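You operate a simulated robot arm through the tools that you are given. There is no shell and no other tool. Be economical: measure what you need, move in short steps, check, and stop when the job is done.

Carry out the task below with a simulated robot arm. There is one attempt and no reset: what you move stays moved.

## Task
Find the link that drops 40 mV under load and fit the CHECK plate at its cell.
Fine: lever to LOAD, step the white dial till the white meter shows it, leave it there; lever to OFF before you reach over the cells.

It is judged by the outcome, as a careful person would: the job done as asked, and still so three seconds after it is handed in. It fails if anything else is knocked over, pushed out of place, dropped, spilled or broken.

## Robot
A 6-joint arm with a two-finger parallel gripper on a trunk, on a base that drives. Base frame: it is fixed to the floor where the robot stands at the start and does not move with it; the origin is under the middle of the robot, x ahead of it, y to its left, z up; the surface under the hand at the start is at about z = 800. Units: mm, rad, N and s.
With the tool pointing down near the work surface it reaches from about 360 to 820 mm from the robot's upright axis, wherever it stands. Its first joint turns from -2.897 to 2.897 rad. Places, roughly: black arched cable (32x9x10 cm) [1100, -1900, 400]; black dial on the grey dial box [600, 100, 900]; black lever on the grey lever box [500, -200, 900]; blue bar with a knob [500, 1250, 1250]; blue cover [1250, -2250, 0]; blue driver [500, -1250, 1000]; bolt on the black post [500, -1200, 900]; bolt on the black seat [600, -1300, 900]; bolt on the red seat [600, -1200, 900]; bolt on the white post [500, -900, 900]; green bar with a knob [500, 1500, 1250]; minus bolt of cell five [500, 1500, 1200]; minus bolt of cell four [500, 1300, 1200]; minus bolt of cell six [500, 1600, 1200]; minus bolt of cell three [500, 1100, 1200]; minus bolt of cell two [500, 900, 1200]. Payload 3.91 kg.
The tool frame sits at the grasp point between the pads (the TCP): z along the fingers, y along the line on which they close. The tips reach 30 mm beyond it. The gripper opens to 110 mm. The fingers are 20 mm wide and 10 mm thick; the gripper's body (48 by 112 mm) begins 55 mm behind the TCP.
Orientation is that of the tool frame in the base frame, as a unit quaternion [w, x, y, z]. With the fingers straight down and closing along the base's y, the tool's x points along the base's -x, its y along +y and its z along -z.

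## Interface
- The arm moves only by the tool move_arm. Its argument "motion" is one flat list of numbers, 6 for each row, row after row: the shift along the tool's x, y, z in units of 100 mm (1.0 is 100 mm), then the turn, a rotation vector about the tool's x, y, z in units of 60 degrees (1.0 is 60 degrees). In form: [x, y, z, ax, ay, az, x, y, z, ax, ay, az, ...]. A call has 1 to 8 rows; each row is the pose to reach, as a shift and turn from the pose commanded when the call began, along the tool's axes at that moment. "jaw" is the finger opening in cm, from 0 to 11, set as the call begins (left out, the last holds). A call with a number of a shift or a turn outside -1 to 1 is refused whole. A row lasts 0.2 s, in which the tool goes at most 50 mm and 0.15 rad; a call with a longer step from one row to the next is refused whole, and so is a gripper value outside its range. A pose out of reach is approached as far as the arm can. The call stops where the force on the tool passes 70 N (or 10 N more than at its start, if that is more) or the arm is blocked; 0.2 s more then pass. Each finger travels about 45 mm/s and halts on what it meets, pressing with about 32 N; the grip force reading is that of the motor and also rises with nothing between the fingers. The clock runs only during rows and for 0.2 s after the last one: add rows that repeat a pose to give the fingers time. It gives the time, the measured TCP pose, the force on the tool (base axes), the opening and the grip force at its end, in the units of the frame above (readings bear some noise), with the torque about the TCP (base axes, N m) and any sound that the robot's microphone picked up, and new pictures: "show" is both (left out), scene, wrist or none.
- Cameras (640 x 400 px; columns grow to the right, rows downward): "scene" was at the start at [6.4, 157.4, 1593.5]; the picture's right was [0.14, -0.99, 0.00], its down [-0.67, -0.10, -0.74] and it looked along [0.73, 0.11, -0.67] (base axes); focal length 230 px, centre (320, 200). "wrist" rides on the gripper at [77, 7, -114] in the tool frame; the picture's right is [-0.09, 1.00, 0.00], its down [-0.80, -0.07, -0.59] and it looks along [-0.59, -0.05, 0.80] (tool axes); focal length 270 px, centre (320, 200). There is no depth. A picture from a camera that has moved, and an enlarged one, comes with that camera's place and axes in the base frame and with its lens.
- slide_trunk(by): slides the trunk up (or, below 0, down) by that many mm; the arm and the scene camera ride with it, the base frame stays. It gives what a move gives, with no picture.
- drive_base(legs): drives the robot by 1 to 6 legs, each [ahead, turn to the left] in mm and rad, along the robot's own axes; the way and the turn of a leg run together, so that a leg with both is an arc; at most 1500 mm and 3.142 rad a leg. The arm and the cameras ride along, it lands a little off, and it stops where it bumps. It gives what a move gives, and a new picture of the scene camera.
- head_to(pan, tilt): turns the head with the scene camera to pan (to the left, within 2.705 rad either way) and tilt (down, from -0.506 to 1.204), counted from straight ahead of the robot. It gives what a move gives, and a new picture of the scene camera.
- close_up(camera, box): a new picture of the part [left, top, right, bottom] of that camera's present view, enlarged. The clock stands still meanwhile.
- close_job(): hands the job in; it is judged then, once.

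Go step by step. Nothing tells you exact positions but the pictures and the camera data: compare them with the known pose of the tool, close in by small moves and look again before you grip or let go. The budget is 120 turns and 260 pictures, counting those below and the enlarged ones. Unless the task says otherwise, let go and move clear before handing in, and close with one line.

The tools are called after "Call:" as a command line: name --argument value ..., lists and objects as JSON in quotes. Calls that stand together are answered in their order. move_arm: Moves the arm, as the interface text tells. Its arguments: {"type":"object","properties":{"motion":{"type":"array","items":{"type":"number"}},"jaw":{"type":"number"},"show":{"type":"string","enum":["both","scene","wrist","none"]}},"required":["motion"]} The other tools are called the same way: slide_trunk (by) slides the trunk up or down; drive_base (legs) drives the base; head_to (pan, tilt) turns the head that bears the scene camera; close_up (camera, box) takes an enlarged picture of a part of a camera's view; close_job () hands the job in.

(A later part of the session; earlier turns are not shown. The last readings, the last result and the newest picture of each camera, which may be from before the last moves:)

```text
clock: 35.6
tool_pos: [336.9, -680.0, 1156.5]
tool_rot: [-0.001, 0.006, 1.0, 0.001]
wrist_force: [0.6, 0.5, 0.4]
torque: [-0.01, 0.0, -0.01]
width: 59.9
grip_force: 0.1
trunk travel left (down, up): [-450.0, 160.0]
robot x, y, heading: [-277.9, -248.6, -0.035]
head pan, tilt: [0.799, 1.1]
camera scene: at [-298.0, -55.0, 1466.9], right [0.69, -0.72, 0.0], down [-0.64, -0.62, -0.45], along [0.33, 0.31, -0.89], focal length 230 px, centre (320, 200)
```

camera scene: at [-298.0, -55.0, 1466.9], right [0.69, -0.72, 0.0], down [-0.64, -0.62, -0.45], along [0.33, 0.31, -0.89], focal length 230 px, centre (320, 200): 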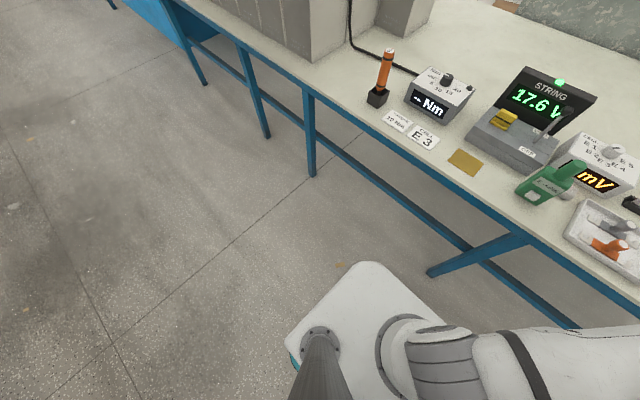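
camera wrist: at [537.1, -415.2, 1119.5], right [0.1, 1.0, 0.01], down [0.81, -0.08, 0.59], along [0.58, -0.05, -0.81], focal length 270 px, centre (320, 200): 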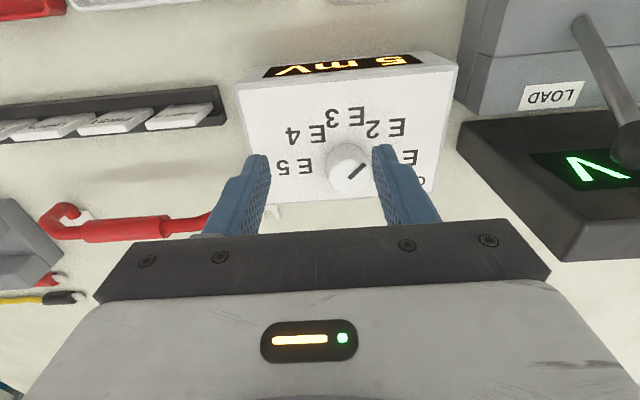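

Call:
close_up --camera "scene" --box '[260, 220, 500, 370]'

Call:
head_to --pan -0.9 --tilt 1.2

```text
2.67 times, centred on (380, 295) of scene
camera zoom: at [-298.0, -55.0, 1466.9], right [0.69, -0.72, 0.0], down [-0.64, -0.62, -0.45], along [0.33, 0.31, -0.89], focal length 613 px, centre (160, -53)
```

zoom: 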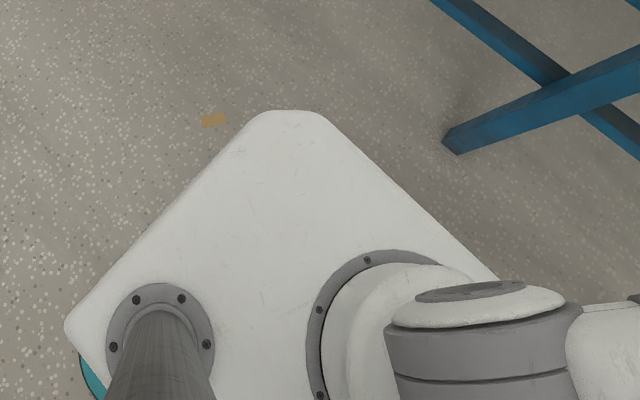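

```text
clock: 37.3
tool_pos: [337.2, -680.1, 1156.9]
tool_rot: [0.0, 0.006, 1.0, 0.0]
wrist_force: [0.5, 0.4, -0.9]
torque: [-0.01, 0.0, -0.01]
width: 60.1
grip_force: 0.1
trunk travel left (down, up): [-450.0, 160.0]
robot x, y, heading: [-272.1, -251.2, -0.036]
head pan, tilt: [-0.901, 1.201]
camera scene: at [-310.5, -143.7, 1460.9], right [-0.81, -0.59, 0.0], down [-0.55, 0.75, -0.36], along [0.21, -0.29, -0.93], focal length 230 px, centre (320, 200)
```

scene: 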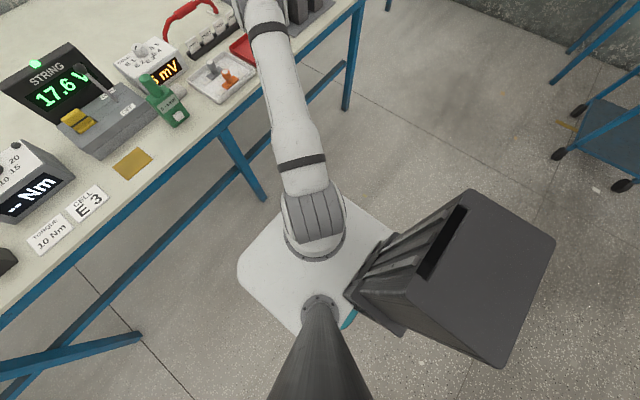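

Nothing obvious blocks the front of the base. I'll correct the heading and try a short forward leg.

Call:
drive_base --legs '[[0, 0.035], [80, 0]]'

```text
clock: 38.7
tool_pos: [434.0, -659.0, 1156.7]
tool_rot: [-0.001, -0.011, 1.0, 0.0]
wrist_force: [0.3, 0.0, 0.7]
torque: [-0.02, 0.01, 0.0]
width: 59.7
grip_force: 0.0
trunk travel left (down, up): [-450.0, 160.0]
robot x, y, heading: [-191.0, -250.9, 0.008]
head pan, tilt: [-0.901, 1.201]
camera scene: at [-233.3, -146.5, 1460.9], right [-0.78, -0.62, 0.0], down [-0.58, 0.73, -0.36], along [0.23, -0.28, -0.93], focal length 230 px, centre (320, 200)
```

scene: 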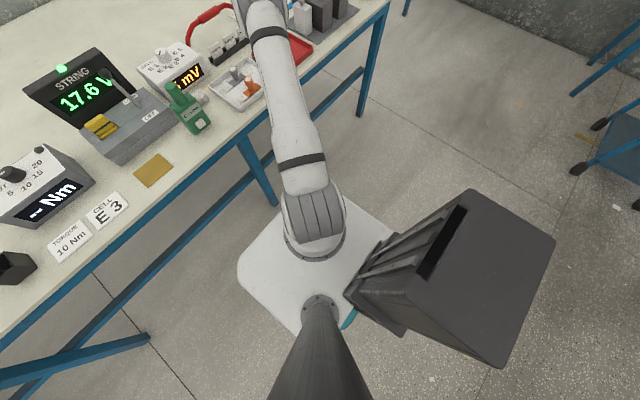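

It moves now. I advance another 150 mm, keeping clear of the bench leg.

Call:
drive_base --legs '[[150, 0]]'

Call:
head_to --pan 0.1 --tilt 0.75

```text
clock: 40.1
tool_pos: [583.8, -657.7, 1156.4]
tool_rot: [-0.001, -0.012, 1.0, 0.0]
wrist_force: [0.5, 0.3, 0.0]
torque: [0.01, 0.01, -0.01]
width: 59.9
grip_force: 0.1
trunk travel left (down, up): [-450.0, 160.0]
robot x, y, heading: [-43.9, -250.4, 0.008]
head pan, tilt: [-0.901, 1.201]
camera scene: at [-84.2, -145.9, 1460.9], right [-0.78, -0.62, 0.0], down [-0.58, 0.73, -0.36], along [0.23, -0.28, -0.93], focal length 230 px, centre (320, 200)
```

scene: 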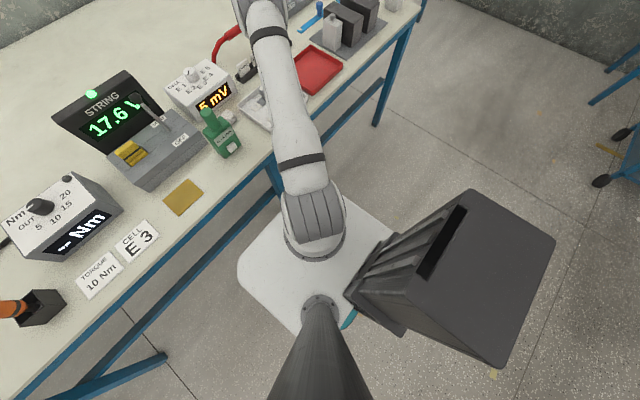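

```text
clock: 41.4
tool_pos: [582.6, -657.8, 1156.1]
tool_rot: [-0.001, -0.012, 1.0, 0.0]
wrist_force: [0.3, -0.5, -0.2]
torque: [0.0, 0.0, 0.03]
width: 59.9
grip_force: 0.3
trunk travel left (down, up): [-450.0, 160.0]
robot x, y, heading: [-42.7, -254.5, -0.001]
head pan, tilt: [0.099, 0.75]
camera scene: at [-37.3, -93.6, 1492.6], right [0.1, -0.99, 0.0], down [-0.68, -0.07, -0.73], along [0.73, 0.07, -0.68], focal length 230 px, centre (320, 200)
```

scene: 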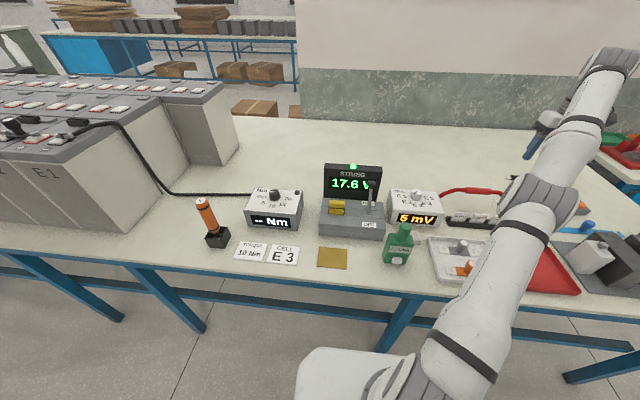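

From here the white meter is visible to the scene camera. I lower the trunk and bring the hand over the knob, pre-turned 45° clockwise.

Call:
slide_trunk --by -150

Call:
move_arm --motion '[0, 0.4, 0, 0, 0, 0, 0, 0.7, 0, 0, 0, 0, 0, 1, 0, 0, 0, 0]' --show "none"

Call:
move_arm --motion '[0, 0.4, 0, 0, 0, 0, 0, 0.7, 0, 0, 0, 0, 0, 1, 0, 0, 0, 0]' --show "none"

Call:
move_arm --motion '[-0.12, 0.1, 0, 0, 0, 0.12, -0.24, 0.2, 0, 0, 0, 0.25, -0.36, 0.3, 0, 0, 0, 0.38, -0.48, 0.4, 0, 0, 0, 0.51, -0.6, 0.5, 0, 0, 0, 0.63, -0.73, 0.6, 0, 0, 0, 0.75]'

```text
clock: 43.1
tool_pos: [581.4, -656.9, 1006.1]
tool_rot: [0.0, -0.012, 1.0, 0.0]
wrist_force: [0.3, 0.1, -0.4]
torque: [-0.03, 0.02, 0.0]
width: 59.8
grip_force: 0.1
trunk travel left (down, up): [-300.0, 310.0]
robot x, y, heading: [-42.8, -254.5, 0.006]
head pan, tilt: [0.099, 0.75]
```

```text
clock: 43.9
tool_pos: [623.4, -581.0, 1014.7]
tool_rot: [0.0, -0.011, 1.0, 0.001]
wrist_force: [-0.4, -0.3, 0.0]
torque: [0.03, -0.02, -0.01]
width: 59.9
grip_force: 0.0
out of reach, approached as far as the arm can: row 1, 2, 3
trunk travel left (down, up): [-300.0, 310.0]
robot x, y, heading: [-41.6, -249.0, 0.002]
head pan, tilt: [0.099, 0.75]
```

```text
clock: 44.9
tool_pos: [633.8, -483.9, 1039.7]
tool_rot: [0.032, -0.012, 0.999, -0.013]
wrist_force: [0.8, -0.5, -1.0]
torque: [-0.01, 0.06, 0.04]
width: 60.2
grip_force: 0.1
out of reach, approached as far as the arm can: row 1, 2
trunk travel left (down, up): [-300.0, 310.0]
robot x, y, heading: [-46.4, -252.4, 0.005]
head pan, tilt: [0.099, 0.75]
stopped in row 3: the arm was blocked; the commanded pose is now the measured one
```

```text
clock: 46.3
tool_pos: [690.3, -418.5, 1037.6]
tool_rot: [0.033, 0.373, 0.927, 0.001]
wrist_force: [0.2, 0.1, -0.5]
torque: [0.01, 0.04, -0.03]
width: 60.1
grip_force: 0.1
out of reach, approached as far as the arm can: row 5, 6
trunk travel left (down, up): [-300.0, 310.0]
robot x, y, heading: [-41.2, -254.3, 0.005]
head pan, tilt: [0.099, 0.75]
camera scene: at [-36.4, -93.7, 1342.6], right [0.1, -0.99, 0.0], down [-0.68, -0.07, -0.73], along [0.73, 0.08, -0.68], focal length 230 px, centre (320, 200)
camera wrist: at [631.7, -358.1, 1145.9], right [0.75, 0.66, 0.03], down [0.49, -0.59, 0.64], along [0.44, -0.47, -0.77], focal length 270 px, centre (320, 200)
```

scene: 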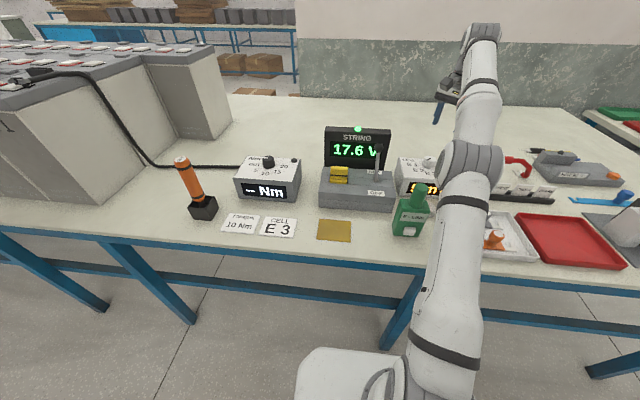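
wrist: 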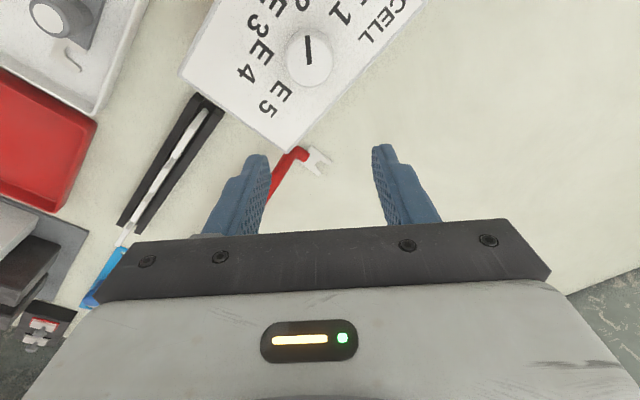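

The knob is at about (659,-399). I correct the small tilt and move above it at z≈960.

Call:
move_arm --motion '[0.3, -0.08, 0.2, 0.01, 0.03, 0, 0.52, -0.15, 0.5, 0.0235, 0.058, 0, 0.52, -0.15, 0.78, 0.0235, 0.058, 0, 0.52, -0.15, 0.78, 0.0235, 0.058, 0]'

```text
clock: 47.3
tool_pos: [647.8, -396.6, 957.1]
tool_rot: [0.002, 0.372, 0.928, 0.001]
wrist_force: [0.1, -0.2, 0.0]
torque: [0.0, 0.0, 0.01]
width: 60.1
grip_force: 0.0
trunk travel left (down, up): [-300.0, 310.0]
robot x, y, heading: [-42.1, -254.4, 0.004]
head pan, tilt: [0.099, 0.75]
camera scene: at [-37.0, -93.6, 1342.7], right [0.1, -0.99, 0.0], down [-0.68, -0.07, -0.73], along [0.73, 0.08, -0.68], focal length 230 px, centre (320, 200)
camera wrist: at [595.6, -337.7, 1070.5], right [0.75, 0.66, 0.0], down [0.53, -0.6, 0.6], along [0.4, -0.45, -0.8], focal length 270 px, centre (320, 200)
```

scene: 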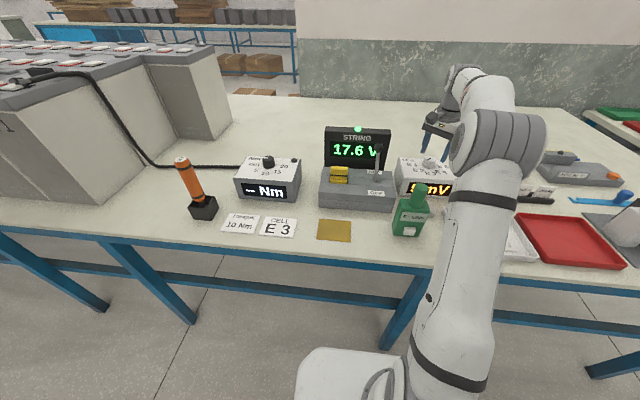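
wrist: 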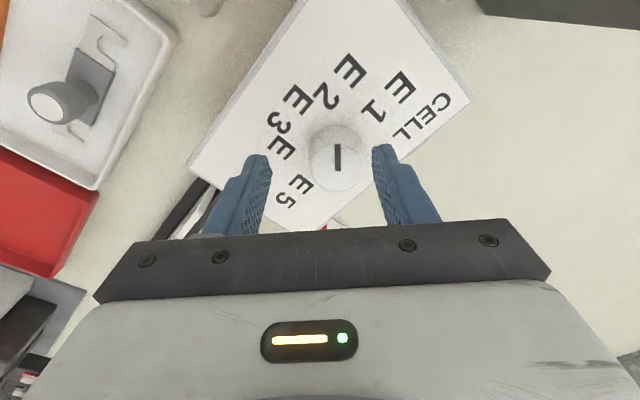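

Knob at about (660,-395). I shift onto it, descend to z≈932 and grip.

Call:
move_arm --motion '[-0.08, 0.09, 0, 0, 0, 0, -0.08, 0.09, 0.25, 0, 0, 0, -0.08, 0.09, 0.25, 0, 0, 0]' --show "wrist"

Call:
move_arm --motion '[0, 0, 0, 0, 0, 0, 0, 0, 0, 0, 0, 0, 0, 0, 0, 0, 0, 0]' --jaw 2.5 --show "wrist"

```text
clock: 48.1
tool_pos: [660.0, -396.3, 933.1]
tool_rot: [0.002, 0.371, 0.928, 0.001]
wrist_force: [-0.2, 0.6, 0.7]
torque: [0.01, 0.0, 0.02]
width: 60.0
grip_force: 0.0
trunk travel left (down, up): [-300.0, 310.0]
robot x, y, heading: [-44.6, -252.5, 0.001]
head pan, tilt: [0.099, 0.75]
camera wrist: at [607.3, -337.7, 1045.2], right [0.75, 0.66, 0.0], down [0.53, -0.6, 0.6], along [0.4, -0.45, -0.8], focal length 270 px, centre (320, 200)
```

wrist: 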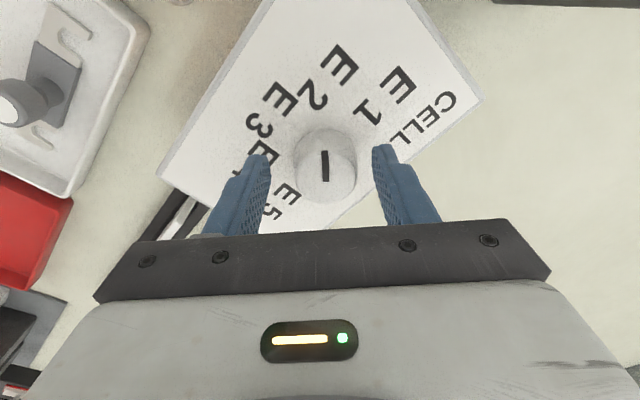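

```text
clock: 48.9
tool_pos: [660.9, -393.5, 932.4]
tool_rot: [0.003, 0.371, 0.929, 0.001]
wrist_force: [13.6, 11.3, 1.5]
torque: [0.54, -0.84, 0.2]
width: 38.7
grip_force: 44.6
trunk travel left (down, up): [-300.0, 310.0]
robot x, y, heading: [-46.3, -249.9, 0.004]
head pan, tilt: [0.099, 0.75]
camera wrist: at [608.6, -335.7, 1045.2], right [0.75, 0.66, 0.0], down [0.53, -0.6, 0.6], along [0.4, -0.45, -0.8], focal length 270 px, centre (320, 200)
```

wrist: 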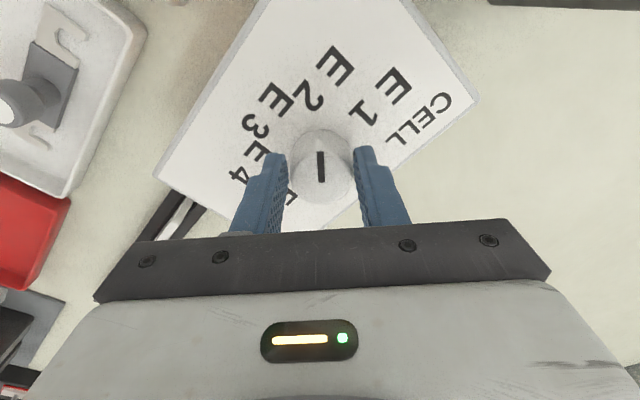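

Gripped. Turn 45° counter‑clockwise to the next position.

Call:
move_arm --motion '[0, 0.02, 0, 0, 0, -0.12, 0, 0.02, 0, 0, 0, -0.25, 0, 0.02, 0, 0, 0, -0.38, 0, 0.02, 0, 0, 0, -0.51, 0, 0.02, 0, 0, 0, -0.64, 0, 0.02, 0, 0, 0, -0.75]'

Call:
close_up --camera "scene" --box '[380, 130, 508, 210]'

```text
clock: 50.3
tool_pos: [657.9, -400.2, 931.0]
tool_rot: [0.002, -0.01, 1.0, -0.002]
wrist_force: [-12.8, -39.1, -0.3]
torque: [-0.95, 0.95, -0.37]
width: 38.4
grip_force: 45.1
trunk travel left (down, up): [-300.0, 310.0]
robot x, y, heading: [-44.8, -254.0, 0.009]
head pan, tilt: [0.099, 0.75]
camera scene: at [-38.7, -97.9, 1343.2], right [0.1, -0.99, 0.0], down [-0.68, -0.07, -0.73], along [0.73, 0.08, -0.68], focal length 230 px, centre (320, 200)
camera wrist: at [580.2, -395.1, 1045.3], right [0.07, 1.0, 0.0], down [0.8, -0.05, 0.6], along [0.6, -0.04, -0.8], focal length 270 px, centre (320, 200)
```

scene: 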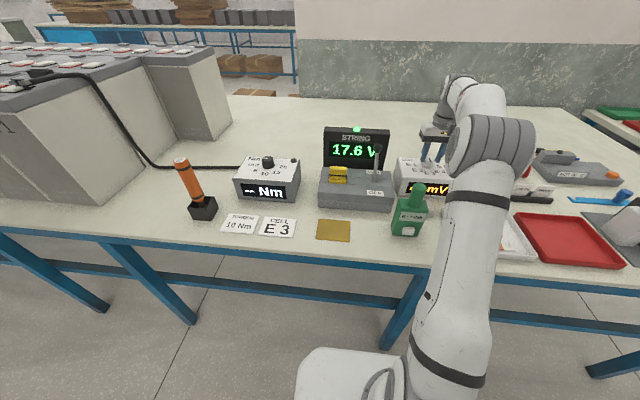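
wrist: 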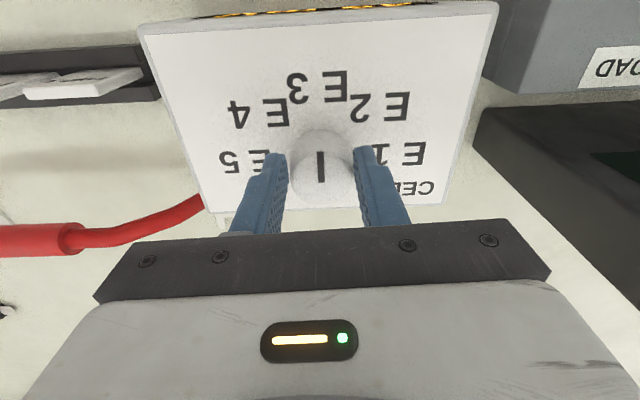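

```text
5.00 times, centred on (444, 170) of scene
camera zoom: at [-38.7, -97.9, 1343.2], right [0.1, -0.99, 0.0], down [-0.68, -0.07, -0.73], along [0.73, 0.08, -0.68], focal length 1150 px, centre (-300, 350)
```

zoom: 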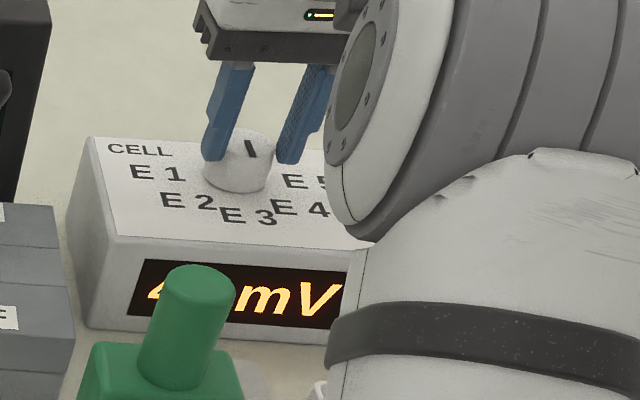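

The meter now starts with a 4. I release, lift, and look at the full reading.

Call:
move_arm --motion '[0, 0.03, 0, 0, 0, 0, 0, 0.03, 0, 0, 0, 0, 0, 0.03, 0, 0, 0, 0]' --jaw 6 --show "none"

Call:
move_arm --motion '[0, 0, -0.3, 0, 0, 0, 0.2, 0, -0.6, 0, 0, 0, 0.6, 0, -0.7, 0, 0, 0, 1, 0, -0.7, 0, 0, 0]'

Call:
close_up --camera "wrist" --box '[200, 60, 440, 210]'

```text
clock: 51.1
tool_pos: [660.3, -388.9, 931.4]
tool_rot: [0.002, -0.012, 1.0, 0.0]
wrist_force: [-0.3, 0.1, -0.4]
torque: [-0.05, 0.0, 0.04]
width: 60.1
grip_force: 0.4
trunk travel left (down, up): [-300.0, 310.0]
robot x, y, heading: [-39.0, -253.4, 0.003]
head pan, tilt: [0.099, 0.75]
```

```text
clock: 52.1
tool_pos: [560.3, -392.6, 1002.2]
tool_rot: [0.003, -0.011, 1.0, 0.0]
wrist_force: [0.7, -1.0, -0.6]
torque: [0.0, 0.0, 0.01]
width: 59.9
grip_force: 0.0
trunk travel left (down, up): [-300.0, 310.0]
robot x, y, heading: [-40.8, -249.7, 0.006]
head pan, tilt: [0.099, 0.75]
camera scene: at [-37.4, -93.4, 1342.6], right [0.1, -0.99, 0.0], down [-0.68, -0.07, -0.73], along [0.73, 0.08, -0.68], focal length 230 px, centre (320, 200)
camera wrist: at [481.1, -388.7, 1115.1], right [0.07, 1.0, 0.0], down [0.8, -0.05, 0.6], along [0.6, -0.04, -0.8], focal length 270 px, centre (320, 200)
```

scene: 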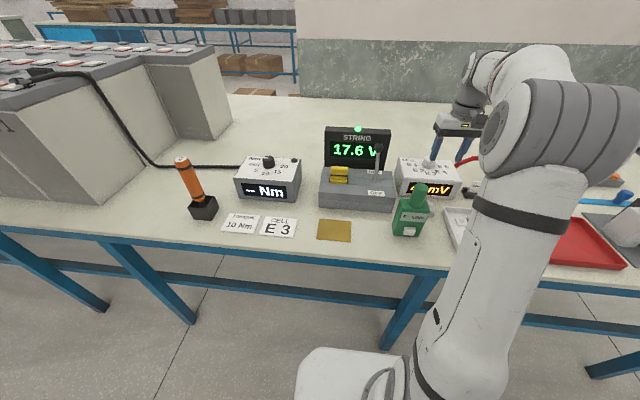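
wrist: 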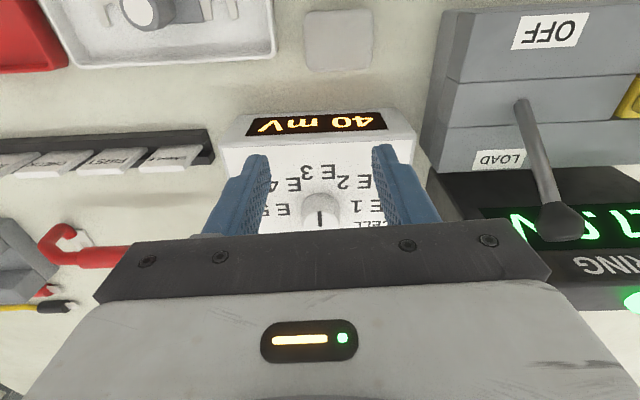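

```text
2.67 times, centred on (320, 135) of wrist
camera zoom: at [481.1, -388.7, 1115.1], right [0.07, 1.0, 0.0], down [0.8, -0.05, 0.6], along [0.6, -0.04, -0.8], focal length 721 px, centre (320, 373)
```

zoom: 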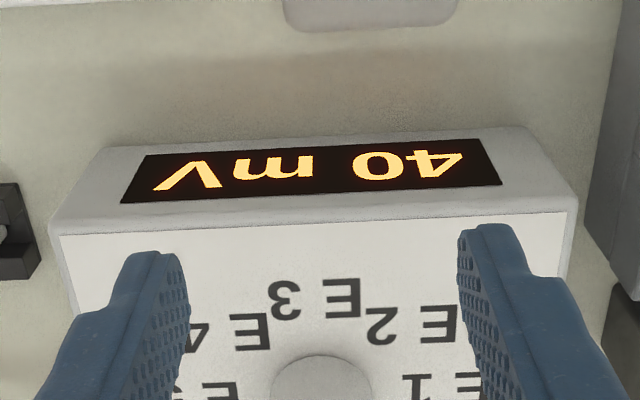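

E3 shows 40 mV, so the target cell is E3 and the dial stays there. Next I take the lever back to OFF, first moving above its knob.

Call:
move_arm --motion '[0, 0, -0.4, 0, 0, 0, 0, 0.3, -0.65, 0, 0, 0, 0, 0.65, -0.65, 0, 0, 0, 0, 1, -0.65, 0, 0, 0]' --show "none"

Call:
move_arm --motion '[-0.1, 0.3, 0, 0, 0, 0, -0.2, 0.6, 0, 0, 0, 0, -0.3, 0.79, 0, 0, 0, 0, -0.3, 0.79, 0, 0, 0, 0]'

```text
clock: 53.1
tool_pos: [557.7, -293.5, 1066.7]
tool_rot: [0.002, -0.011, 1.0, 0.0]
wrist_force: [-0.6, 0.4, 0.2]
torque: [-0.01, 0.0, -0.01]
width: 59.7
grip_force: 0.0
trunk travel left (down, up): [-300.0, 310.0]
robot x, y, heading: [-48.3, -251.4, 0.007]
head pan, tilt: [0.099, 0.75]
```

```text
clock: 54.1
tool_pos: [586.6, -212.6, 1066.0]
tool_rot: [0.002, -0.011, 1.0, 0.0]
wrist_force: [0.9, 0.6, 0.6]
torque: [0.03, -0.01, 0.01]
width: 60.0
grip_force: 0.1
trunk travel left (down, up): [-300.0, 310.0]
robot x, y, heading: [-45.0, -254.5, 0.005]
head pan, tilt: [0.099, 0.75]
camera scene: at [-37.2, -93.4, 1342.6], right [0.1, -0.99, 0.0], down [-0.68, -0.07, -0.73], along [0.73, 0.08, -0.68], focal length 230 px, centre (320, 200)
camera wrist: at [507.9, -207.5, 1179.5], right [0.06, 1.0, 0.0], down [0.8, -0.05, 0.6], along [0.6, -0.04, -0.8], focal length 270 px, centre (320, 200)
```

scene: 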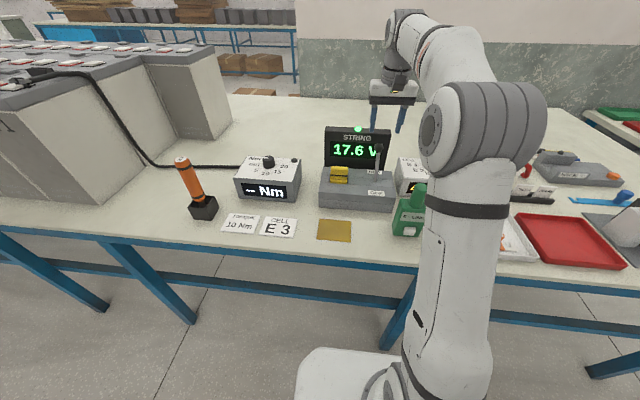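
wrist: 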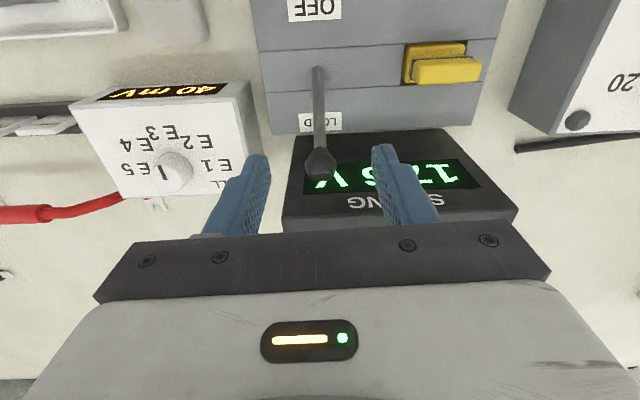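

The knob at LOAD is at about (629,-216,963), just in front of the meter. I come down with the fingers slightly on the near side, then check before the last part.

Call:
move_arm --motion '[-0.36, -0.03, 0, 0, 0, 0, -0.36, -0.03, 0.35, 0, 0, 0, -0.36, -0.03, 0.65, 0, 0, 0, -0.36, -0.03, 0.65, 0, 0, 0]'

```text
clock: 55.1
tool_pos: [620.9, -214.1, 1001.2]
tool_rot: [0.003, -0.011, 1.0, 0.001]
wrist_force: [0.4, -0.5, 0.6]
torque: [-0.01, -0.02, 0.04]
width: 59.9
grip_force: 0.0
trunk travel left (down, up): [-300.0, 310.0]
robot x, y, heading: [-45.6, -253.5, 0.008]
head pan, tilt: [0.099, 0.75]
camera scene: at [-37.1, -93.5, 1342.6], right [0.1, -0.99, 0.0], down [-0.68, -0.07, -0.73], along [0.73, 0.08, -0.68], focal length 230 px, centre (320, 200)
camera wrist: at [543.5, -209.9, 1114.9], right [0.06, 1.0, 0.0], down [0.8, -0.05, 0.6], along [0.6, -0.04, -0.8], focal length 270 px, centre (320, 200)
```

scene: 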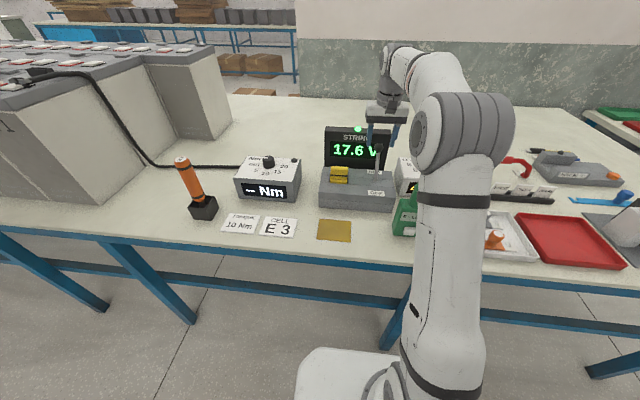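
wrist: 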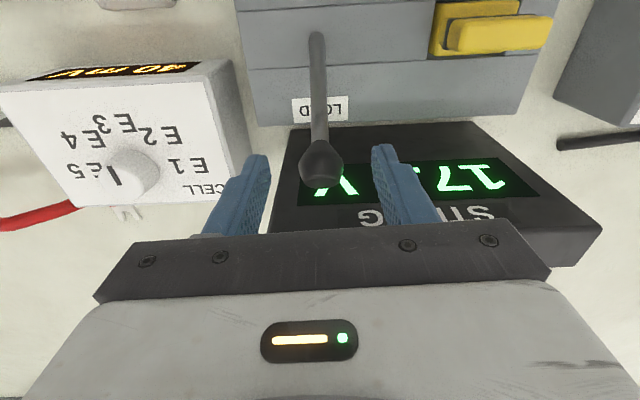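

The knob is centered between the fingers. I go down 30 mm and grip.

Call:
move_arm --motion '[0, 0, 0.15, 0, 0, 0, 0, 0, 0.31, 0, 0, 0]' --show "none"

Call:
move_arm --motion '[0, 0, 0, 0, 0, 0, 0, 0, 0, 0, 0, 0, 0, 0, 0, 0, 0, 0]' --jaw 1.5

```text
clock: 55.7
tool_pos: [621.6, -215.1, 970.5]
tool_rot: [0.002, -0.011, 1.0, 0.0]
wrist_force: [0.5, 0.0, -0.8]
torque: [-0.01, 0.0, -0.02]
width: 60.0
grip_force: 0.1
trunk travel left (down, up): [-300.0, 310.0]
robot x, y, heading: [-46.0, -253.3, 0.004]
head pan, tilt: [0.099, 0.75]
```

```text
clock: 56.5
tool_pos: [621.5, -214.4, 969.9]
tool_rot: [0.002, -0.012, 1.0, 0.0]
wrist_force: [-1.1, 1.2, -1.3]
torque: [0.02, 0.02, -0.03]
width: 30.8
grip_force: 42.9
trunk travel left (down, up): [-300.0, 310.0]
robot x, y, heading: [-43.2, -254.4, -0.001]
head pan, tilt: [0.099, 0.75]
camera scene: at [-37.2, -93.4, 1342.6], right [0.1, -0.99, 0.0], down [-0.68, -0.07, -0.73], along [0.73, 0.08, -0.68], focal length 230 px, centre (320, 200)
camera wrist: at [544.2, -210.1, 1084.0], right [0.07, 1.0, 0.0], down [0.8, -0.05, 0.6], along [0.6, -0.04, -0.8], focal length 270 px, centre (320, 200)
```

scene: 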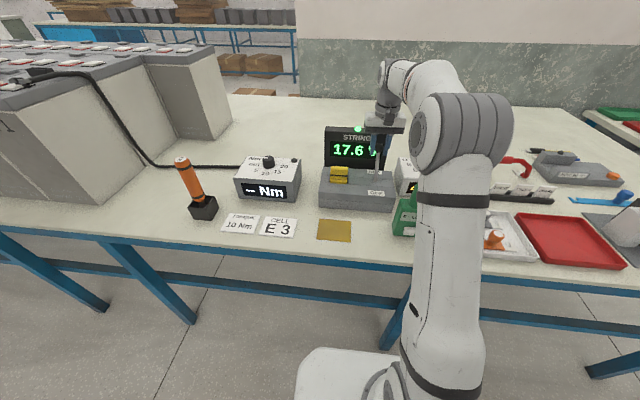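
wrist: 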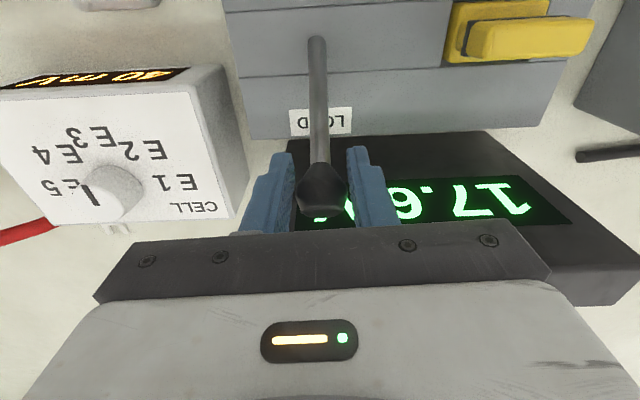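

Gripped. Pull back along the arc to past the centre.

Call:
move_arm --motion '[0.1, 0, -0.06, 0, 0, 0, 0.2, 0, -0.11, 0, 0, 0, 0.3, 0, -0.15, 0, 0, 0, 0.4, 0, -0.18, 0, 0, 0, 0.5, 0, -0.2, 0, 0, 0, 0.6, 0, -0.2, 0, 0, 0, 0.7, 0, -0.19, 0, 0, 0]'

```text
clock: 58.1
tool_pos: [551.9, -217.7, 990.2]
tool_rot: [0.002, -0.012, 1.0, 0.0]
wrist_force: [0.1, -0.7, 0.5]
torque: [0.0, 0.0, 0.01]
width: 14.9
grip_force: 0.0
trunk travel left (down, up): [-300.0, 310.0]
robot x, y, heading: [-43.8, -254.9, 0.004]
head pan, tilt: [0.099, 0.75]
camera scene: at [-37.4, -93.5, 1342.6], right [0.1, -0.99, 0.0], down [-0.68, -0.07, -0.73], along [0.73, 0.08, -0.68], focal length 230 px, centre (320, 200)
camera wrist: at [473.5, -211.8, 1103.1], right [0.06, 1.0, 0.0], down [0.8, -0.05, 0.6], along [0.6, -0.04, -0.8], focal length 270 px, centre (320, 200)
```

scene: 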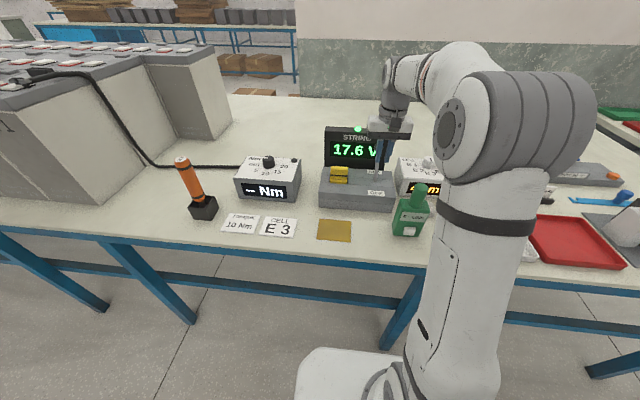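
wrist: 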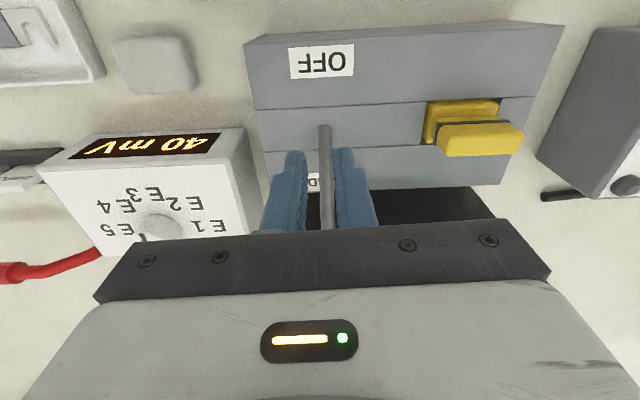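

The knob slipped from the pads: I had held it off-centre. I open, lift and look where the lever is.

Call:
move_arm --motion '[0, 0, 0, 0, 0, 0, 0, 0, 0, 0, 0, 0, 0, 0, -0.4, 0, 0, 0, 0, 0, -0.75, 0, 0, 0]' --jaw 6

Call:
close_up --camera "scene" --box '[310, 120, 438, 220]'

```text
clock: 59.1
tool_pos: [550.2, -215.2, 1066.7]
tool_rot: [0.002, -0.011, 1.0, 0.0]
wrist_force: [0.7, -0.4, -1.2]
torque: [-0.01, -0.01, 0.0]
width: 59.9
grip_force: 0.0
trunk travel left (down, up): [-300.0, 310.0]
robot x, y, heading: [-42.8, -251.9, 0.008]
head pan, tilt: [0.099, 0.75]
camera scene: at [-37.5, -93.5, 1342.6], right [0.1, -0.99, 0.0], down [-0.68, -0.07, -0.73], along [0.73, 0.08, -0.68], focal length 230 px, centre (320, 200)
camera wrist: at [472.4, -212.0, 1178.7], right [0.06, 1.0, 0.0], down [0.8, -0.05, 0.6], along [0.6, -0.04, -0.8], focal length 270 px, centre (320, 200)
```

scene: 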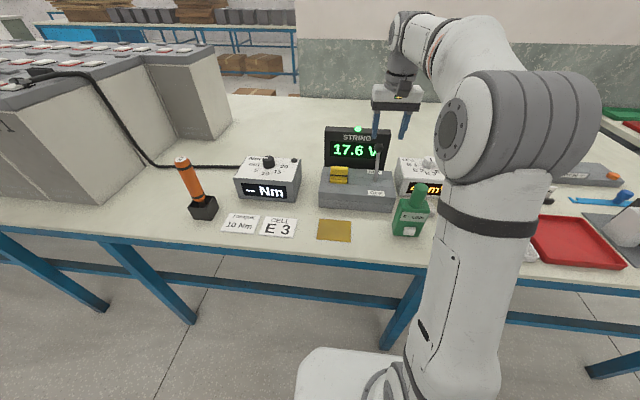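
wrist: 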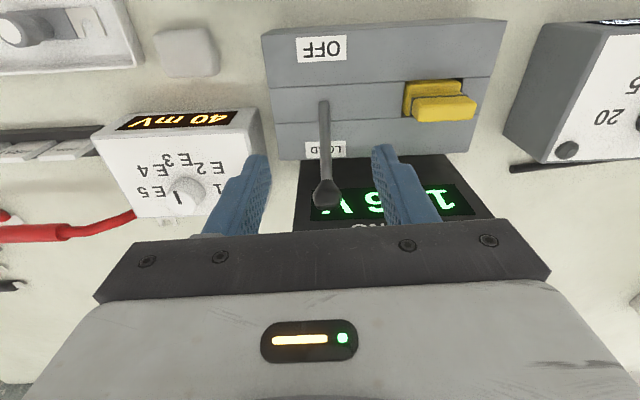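

```text
4.00 times, centred on (374, 170) of scene
camera zoom: at [-37.5, -93.5, 1342.6], right [0.1, -0.99, 0.0], down [-0.68, -0.07, -0.73], along [0.73, 0.08, -0.68], focal length 920 px, centre (104, 320)
```

zoom: 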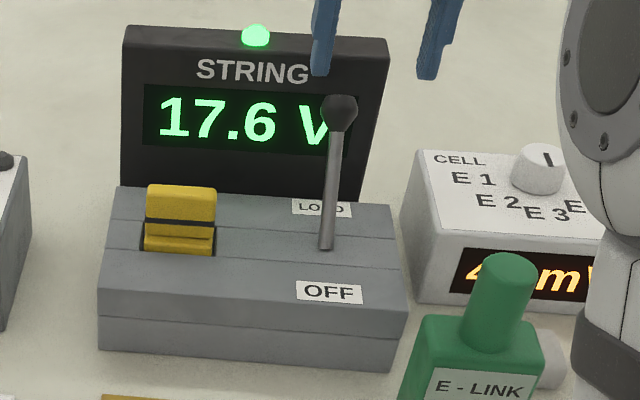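

The lever is still at LOAD. I retry with the pads centred on the knob (x≈627, z≈964) and check halfway.

Call:
move_arm --motion '[-0.4, 0, 0, 0, 0, 0, -0.77, 0, 0.1, 0, 0, 0, -0.77, 0, 0.5, 0, 0, 0, -0.77, 0, 0.8, 0, 0, 0, -0.77, 0, 1.0, 0, 0, 0, -0.77, 0, 1.0, 0, 0, 0]' --show "wrist"

Call:
move_arm --motion '[0, 0, 0, 0, 0, 0, 0, 0, 0, 0, 0, 0, 0, 0, 0, 0, 0, 0, 0, 0, 0, 0, 0, 0]' --jaw 0 --show "wrist"

```text
clock: 60.5
tool_pos: [629.3, -216.0, 965.3]
tool_rot: [0.002, -0.011, 1.0, 0.0]
wrist_force: [-0.1, 0.1, 1.0]
torque: [0.01, -0.01, 0.01]
width: 60.1
grip_force: 0.1
trunk travel left (down, up): [-300.0, 310.0]
robot x, y, heading: [-43.5, -251.8, 0.002]
head pan, tilt: [0.099, 0.75]
camera wrist: at [550.9, -210.5, 1078.0], right [0.07, 1.0, 0.0], down [0.8, -0.05, 0.6], along [0.6, -0.04, -0.8], focal length 270 px, centre (320, 200)
```

wrist: 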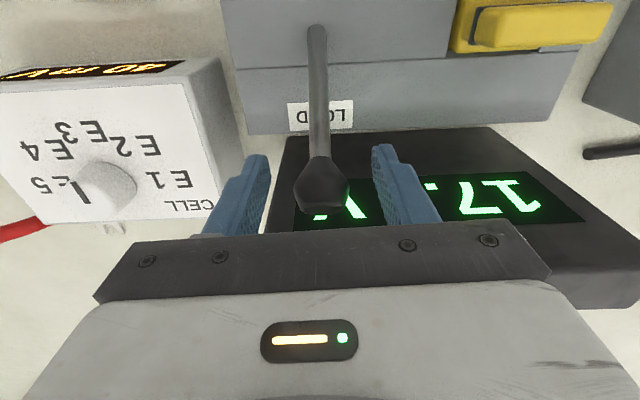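

```text
clock: 61.5
tool_pos: [629.1, -214.4, 965.0]
tool_rot: [0.002, -0.012, 1.0, 0.0]
wrist_force: [-1.0, 3.3, -1.6]
torque: [0.08, -0.03, 0.0]
width: 31.2
grip_force: 45.1
trunk travel left (down, up): [-300.0, 310.0]
robot x, y, heading: [-41.2, -249.8, 0.004]
head pan, tilt: [0.099, 0.75]
camera wrist: at [550.9, -210.0, 1078.2], right [0.06, 1.0, 0.0], down [0.8, -0.05, 0.6], along [0.6, -0.04, -0.8], focal length 270 px, centre (320, 200)
```

wrist: 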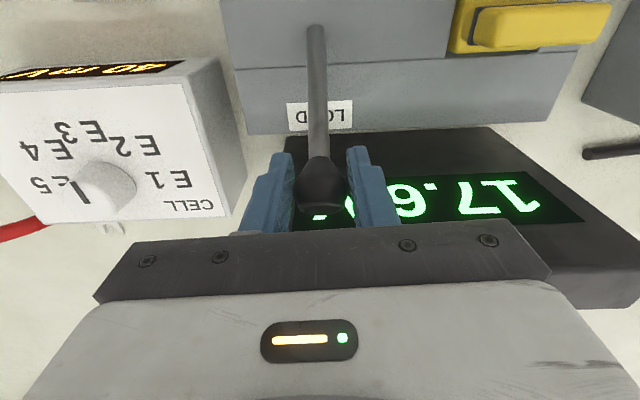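

Call:
move_arm --motion '[0.08, 0, -0.06, 0, 0, 0, 0.16, 0, -0.11, 0, 0, 0, 0.24, 0, -0.15, 0, 0, 0, 0.32, 0, -0.18, 0, 0, 0]' --show "wrist"

```text
clock: 62.5
tool_pos: [597.8, -215.0, 982.2]
tool_rot: [0.002, -0.013, 1.0, -0.001]
wrist_force: [9.6, 8.9, -4.1]
torque: [0.13, -1.06, 0.06]
width: 31.0
grip_force: 45.1
trunk travel left (down, up): [-300.0, 310.0]
robot x, y, heading: [-43.1, -255.0, 0.003]
head pan, tilt: [0.099, 0.75]
camera wrist: at [520.1, -209.8, 1095.3], right [0.06, 1.0, 0.0], down [0.8, -0.05, 0.6], along [0.6, -0.04, -0.8], focal length 270 px, centre (320, 200)
```

wrist: 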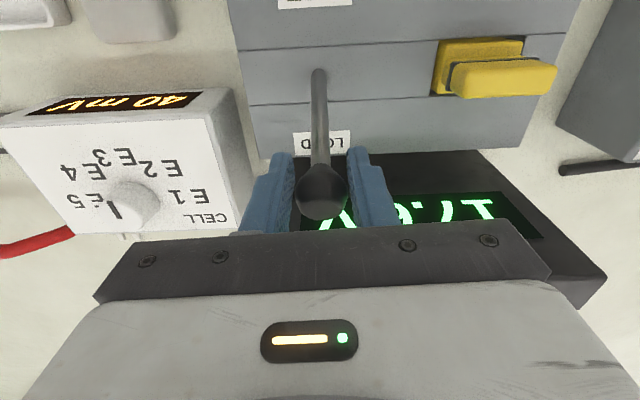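

Still held. Continue.

Call:
move_arm --motion '[0.08, 0, -0.02, 0, 0, 0, 0.16, 0, -0.035, 0, 0, 0, 0.24, 0, -0.04, 0, 0, 0, 0.32, 0, -0.04, 0, 0, 0]' --show "wrist"

```text
clock: 63.5
tool_pos: [564.8, -216.2, 986.3]
tool_rot: [0.002, -0.011, 1.0, 0.0]
wrist_force: [0.0, -0.2, -0.7]
torque: [0.03, 0.0, 0.0]
width: 0.3
grip_force: 37.7
trunk travel left (down, up): [-300.0, 310.0]
robot x, y, heading: [-45.2, -252.5, 0.003]
head pan, tilt: [0.099, 0.75]
camera wrist: at [486.4, -212.3, 1099.7], right [0.07, 1.0, 0.0], down [0.8, -0.05, 0.6], along [0.6, -0.04, -0.8], focal length 270 px, centre (320, 200)
```

wrist: 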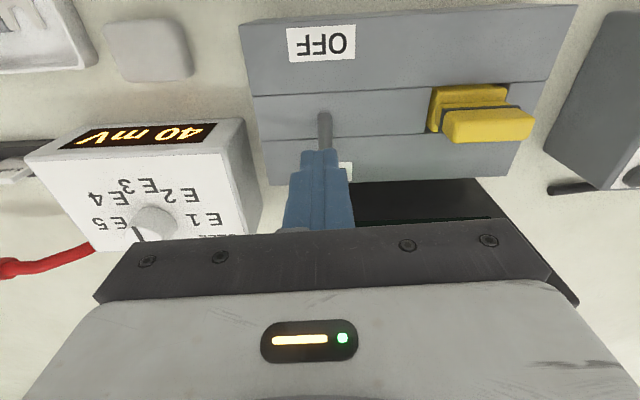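

It slipped again; I'll lift and see where the lever stayed.

Call:
move_arm --motion '[0, 0, -0.4, 0, 0, 0, 0, 0, -0.8, 0, 0, 0, 0, 0, -0.8, 0, 0, 0]'

Call:
close_up --camera "scene" --box '[310, 120, 438, 220]'

```text
clock: 64.3
tool_pos: [564.4, -216.7, 1066.1]
tool_rot: [0.002, -0.011, 1.0, 0.001]
wrist_force: [0.3, -0.7, -0.5]
torque: [0.0, 0.0, 0.01]
width: 0.0
grip_force: 37.8
trunk travel left (down, up): [-300.0, 310.0]
robot x, y, heading: [-40.9, -253.0, 0.006]
head pan, tilt: [0.099, 0.75]
camera scene: at [-37.4, -93.5, 1342.6], right [0.1, -0.99, 0.0], down [-0.68, -0.07, -0.73], along [0.73, 0.08, -0.68], focal length 230 px, centre (320, 200)
camera wrist: at [486.9, -211.7, 1179.4], right [0.06, 1.0, 0.0], down [0.8, -0.05, 0.6], along [0.6, -0.04, -0.8], focal length 270 px, centre (320, 200)
```

scene: 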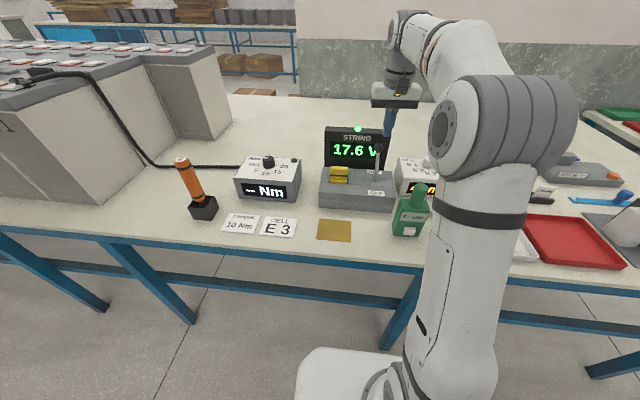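
wrist: 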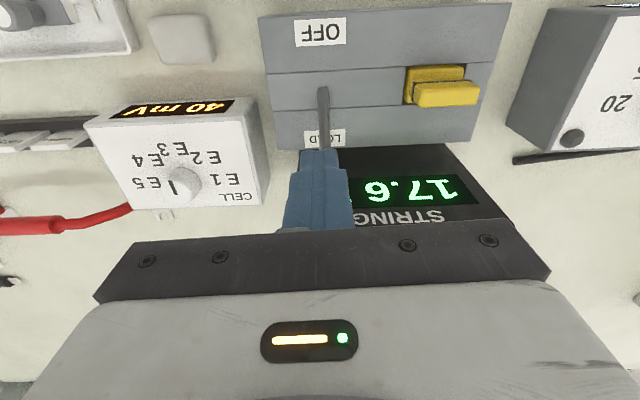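

```text
4.00 times, centred on (374, 170) of scene
camera zoom: at [-37.4, -93.5, 1342.6], right [0.1, -0.99, 0.0], down [-0.68, -0.07, -0.73], along [0.73, 0.08, -0.68], focal length 920 px, centre (104, 320)
```

zoom: 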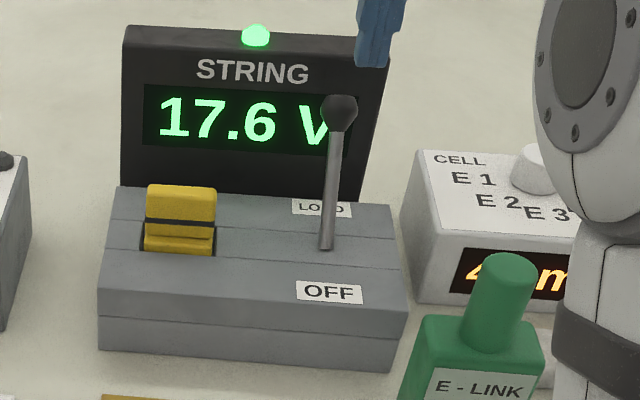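

The lever springs over centre and returned to LOAD. I'll regrip and this time tilt the hand along with the lever so the grip doesn't twist off.

Call:
move_arm --motion '[-0.4, 0.01, 0, 0, 0, 0, -0.65, 0.01, 0.1, 0, 0, 0, -0.65, 0.01, 0.5, 0, 0, 0, -0.65, 0.01, 0.8, 0, 0, 0, -0.65, 0.01, 1.0, 0, 0, 0, -0.65, 0.01, 1.0, 0, 0, 0]' --jaw 6 --show "none"

Call:
move_arm --motion '[0, 0, 0.03, 0, 0, 0, 0, 0, 0.03, 0, 0, 0, 0, 0, 0.03, 0, 0, 0, 0, 0, 0.03, 0, 0, 0]' --jaw 0 --show "wrist"

```text
clock: 65.7
tool_pos: [630.0, -213.4, 965.9]
tool_rot: [0.002, -0.011, 1.0, 0.0]
wrist_force: [-0.7, 0.4, -0.1]
torque: [0.01, 0.02, 0.01]
width: 60.0
grip_force: 0.0
trunk travel left (down, up): [-300.0, 310.0]
robot x, y, heading: [-43.5, -251.0, 0.004]
head pan, tilt: [0.099, 0.75]
```

```text
clock: 66.7
tool_pos: [630.8, -214.5, 962.9]
tool_rot: [0.002, -0.011, 1.0, 0.0]
wrist_force: [1.7, -4.6, -0.9]
torque: [-0.01, 0.0, -0.06]
width: 31.1
grip_force: 45.5
trunk travel left (down, up): [-300.0, 310.0]
robot x, y, heading: [-41.5, -252.9, 0.001]
head pan, tilt: [0.099, 0.75]
camera wrist: at [552.1, -209.9, 1076.7], right [0.07, 1.0, 0.0], down [0.8, -0.05, 0.6], along [0.6, -0.04, -0.8], focal length 270 px, centre (320, 200)
```

wrist: 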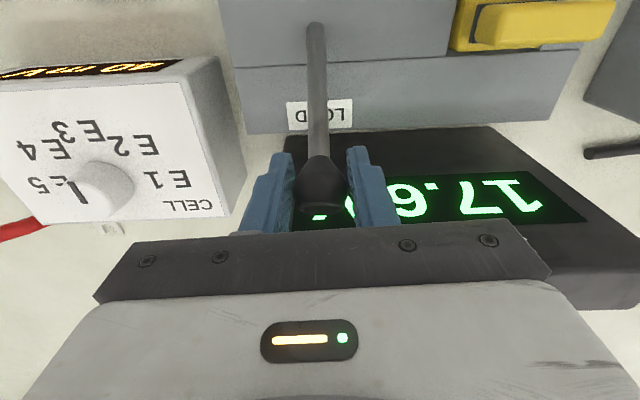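

Call:
move_arm --motion '[0.109, 0, -0.078, 0, -0.133, 0, 0.228, 0, -0.142, 0, -0.267, 0, 0.354, 0, -0.188, 0, -0.4, 0, 0.486, 0, -0.216, 0, -0.533, 0, 0.62, 0, -0.225, 0, -0.667, 0, 0.754, 0, -0.216, 0, -0.75, 0, 0.886, 0, -0.188, 0, -0.8, 0]' --show "both"

```text
clock: 68.3
tool_pos: [542.3, -213.5, 982.7]
tool_rot: [0.41, -0.011, 0.912, 0.004]
wrist_force: [6.9, 20.4, -12.4]
torque: [0.03, -0.41, 0.1]
width: 31.5
grip_force: 45.5
trunk travel left (down, up): [-300.0, 310.0]
robot x, y, heading: [-47.2, -252.2, 0.002]
head pan, tilt: [0.099, 0.75]
camera scene: at [-35.5, -91.0, 1342.5], right [0.1, -0.99, 0.0], down [-0.68, -0.07, -0.73], along [0.73, 0.07, -0.68], focal length 230 px, centre (320, 200)
camera wrist: at [405.6, -210.4, 1000.0], right [0.03, 1.0, 0.06], down [0.09, -0.07, 0.99], along [1.0, -0.03, -0.09], focal length 270 px, centre (320, 200)
```

scene: 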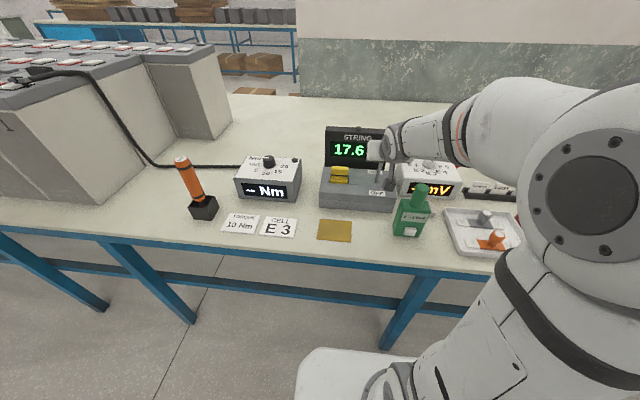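
wrist: 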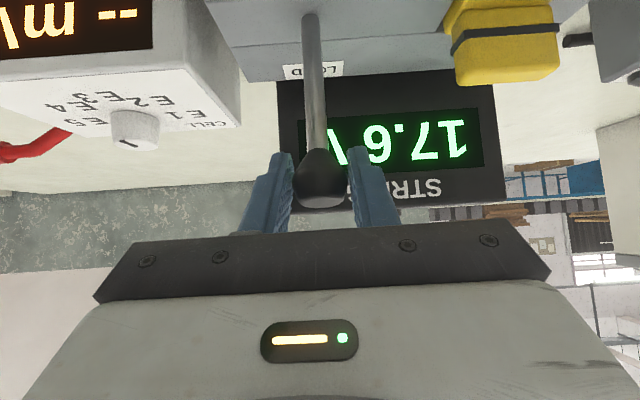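

Held, and it is past centre with the meter already blank. I complete the move to OFF.

Call:
move_arm --motion '[0, 0.0, 0, 0, 0, 0, 0.124, 0, -0.063, 0, 0, 0, 0.256, 0, -0.12, 0, 0, 0, 0.38, 0, -0.148, 0, 0, 0]' --show "both"

```text
clock: 69.3
tool_pos: [504.2, -212.7, 965.2]
tool_rot: [0.411, -0.013, 0.912, 0.004]
wrist_force: [2.8, 32.1, 16.0]
torque: [0.1, -1.3, 0.25]
width: 31.0
grip_force: 44.5
trunk travel left (down, up): [-300.0, 310.0]
robot x, y, heading: [-42.8, -253.7, 0.004]
head pan, tilt: [0.099, 0.75]
camera scene: at [-38.7, -89.7, 1342.4], right [0.1, -0.99, 0.0], down [-0.68, -0.07, -0.73], along [0.73, 0.07, -0.68], focal length 230 px, centre (320, 200)
camera wrist: at [367.1, -210.2, 982.7], right [0.03, 1.0, 0.06], down [0.09, -0.07, 0.99], along [1.0, -0.03, -0.09], focal length 270 px, centre (320, 200)
```

scene: 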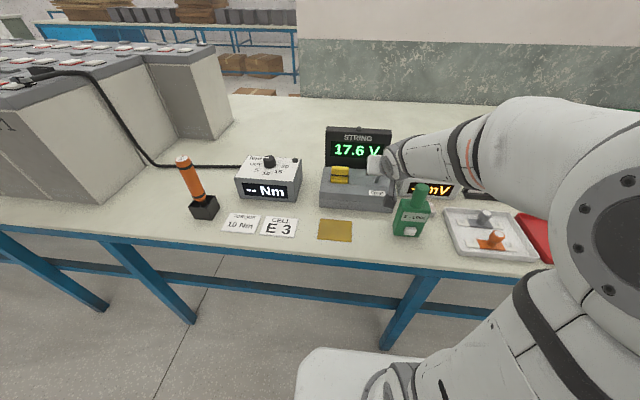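
wrist: 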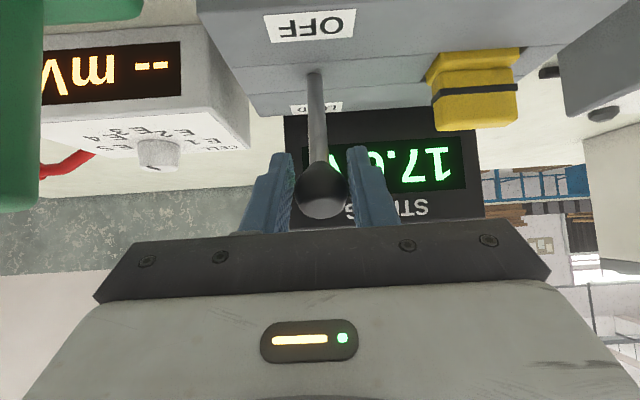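

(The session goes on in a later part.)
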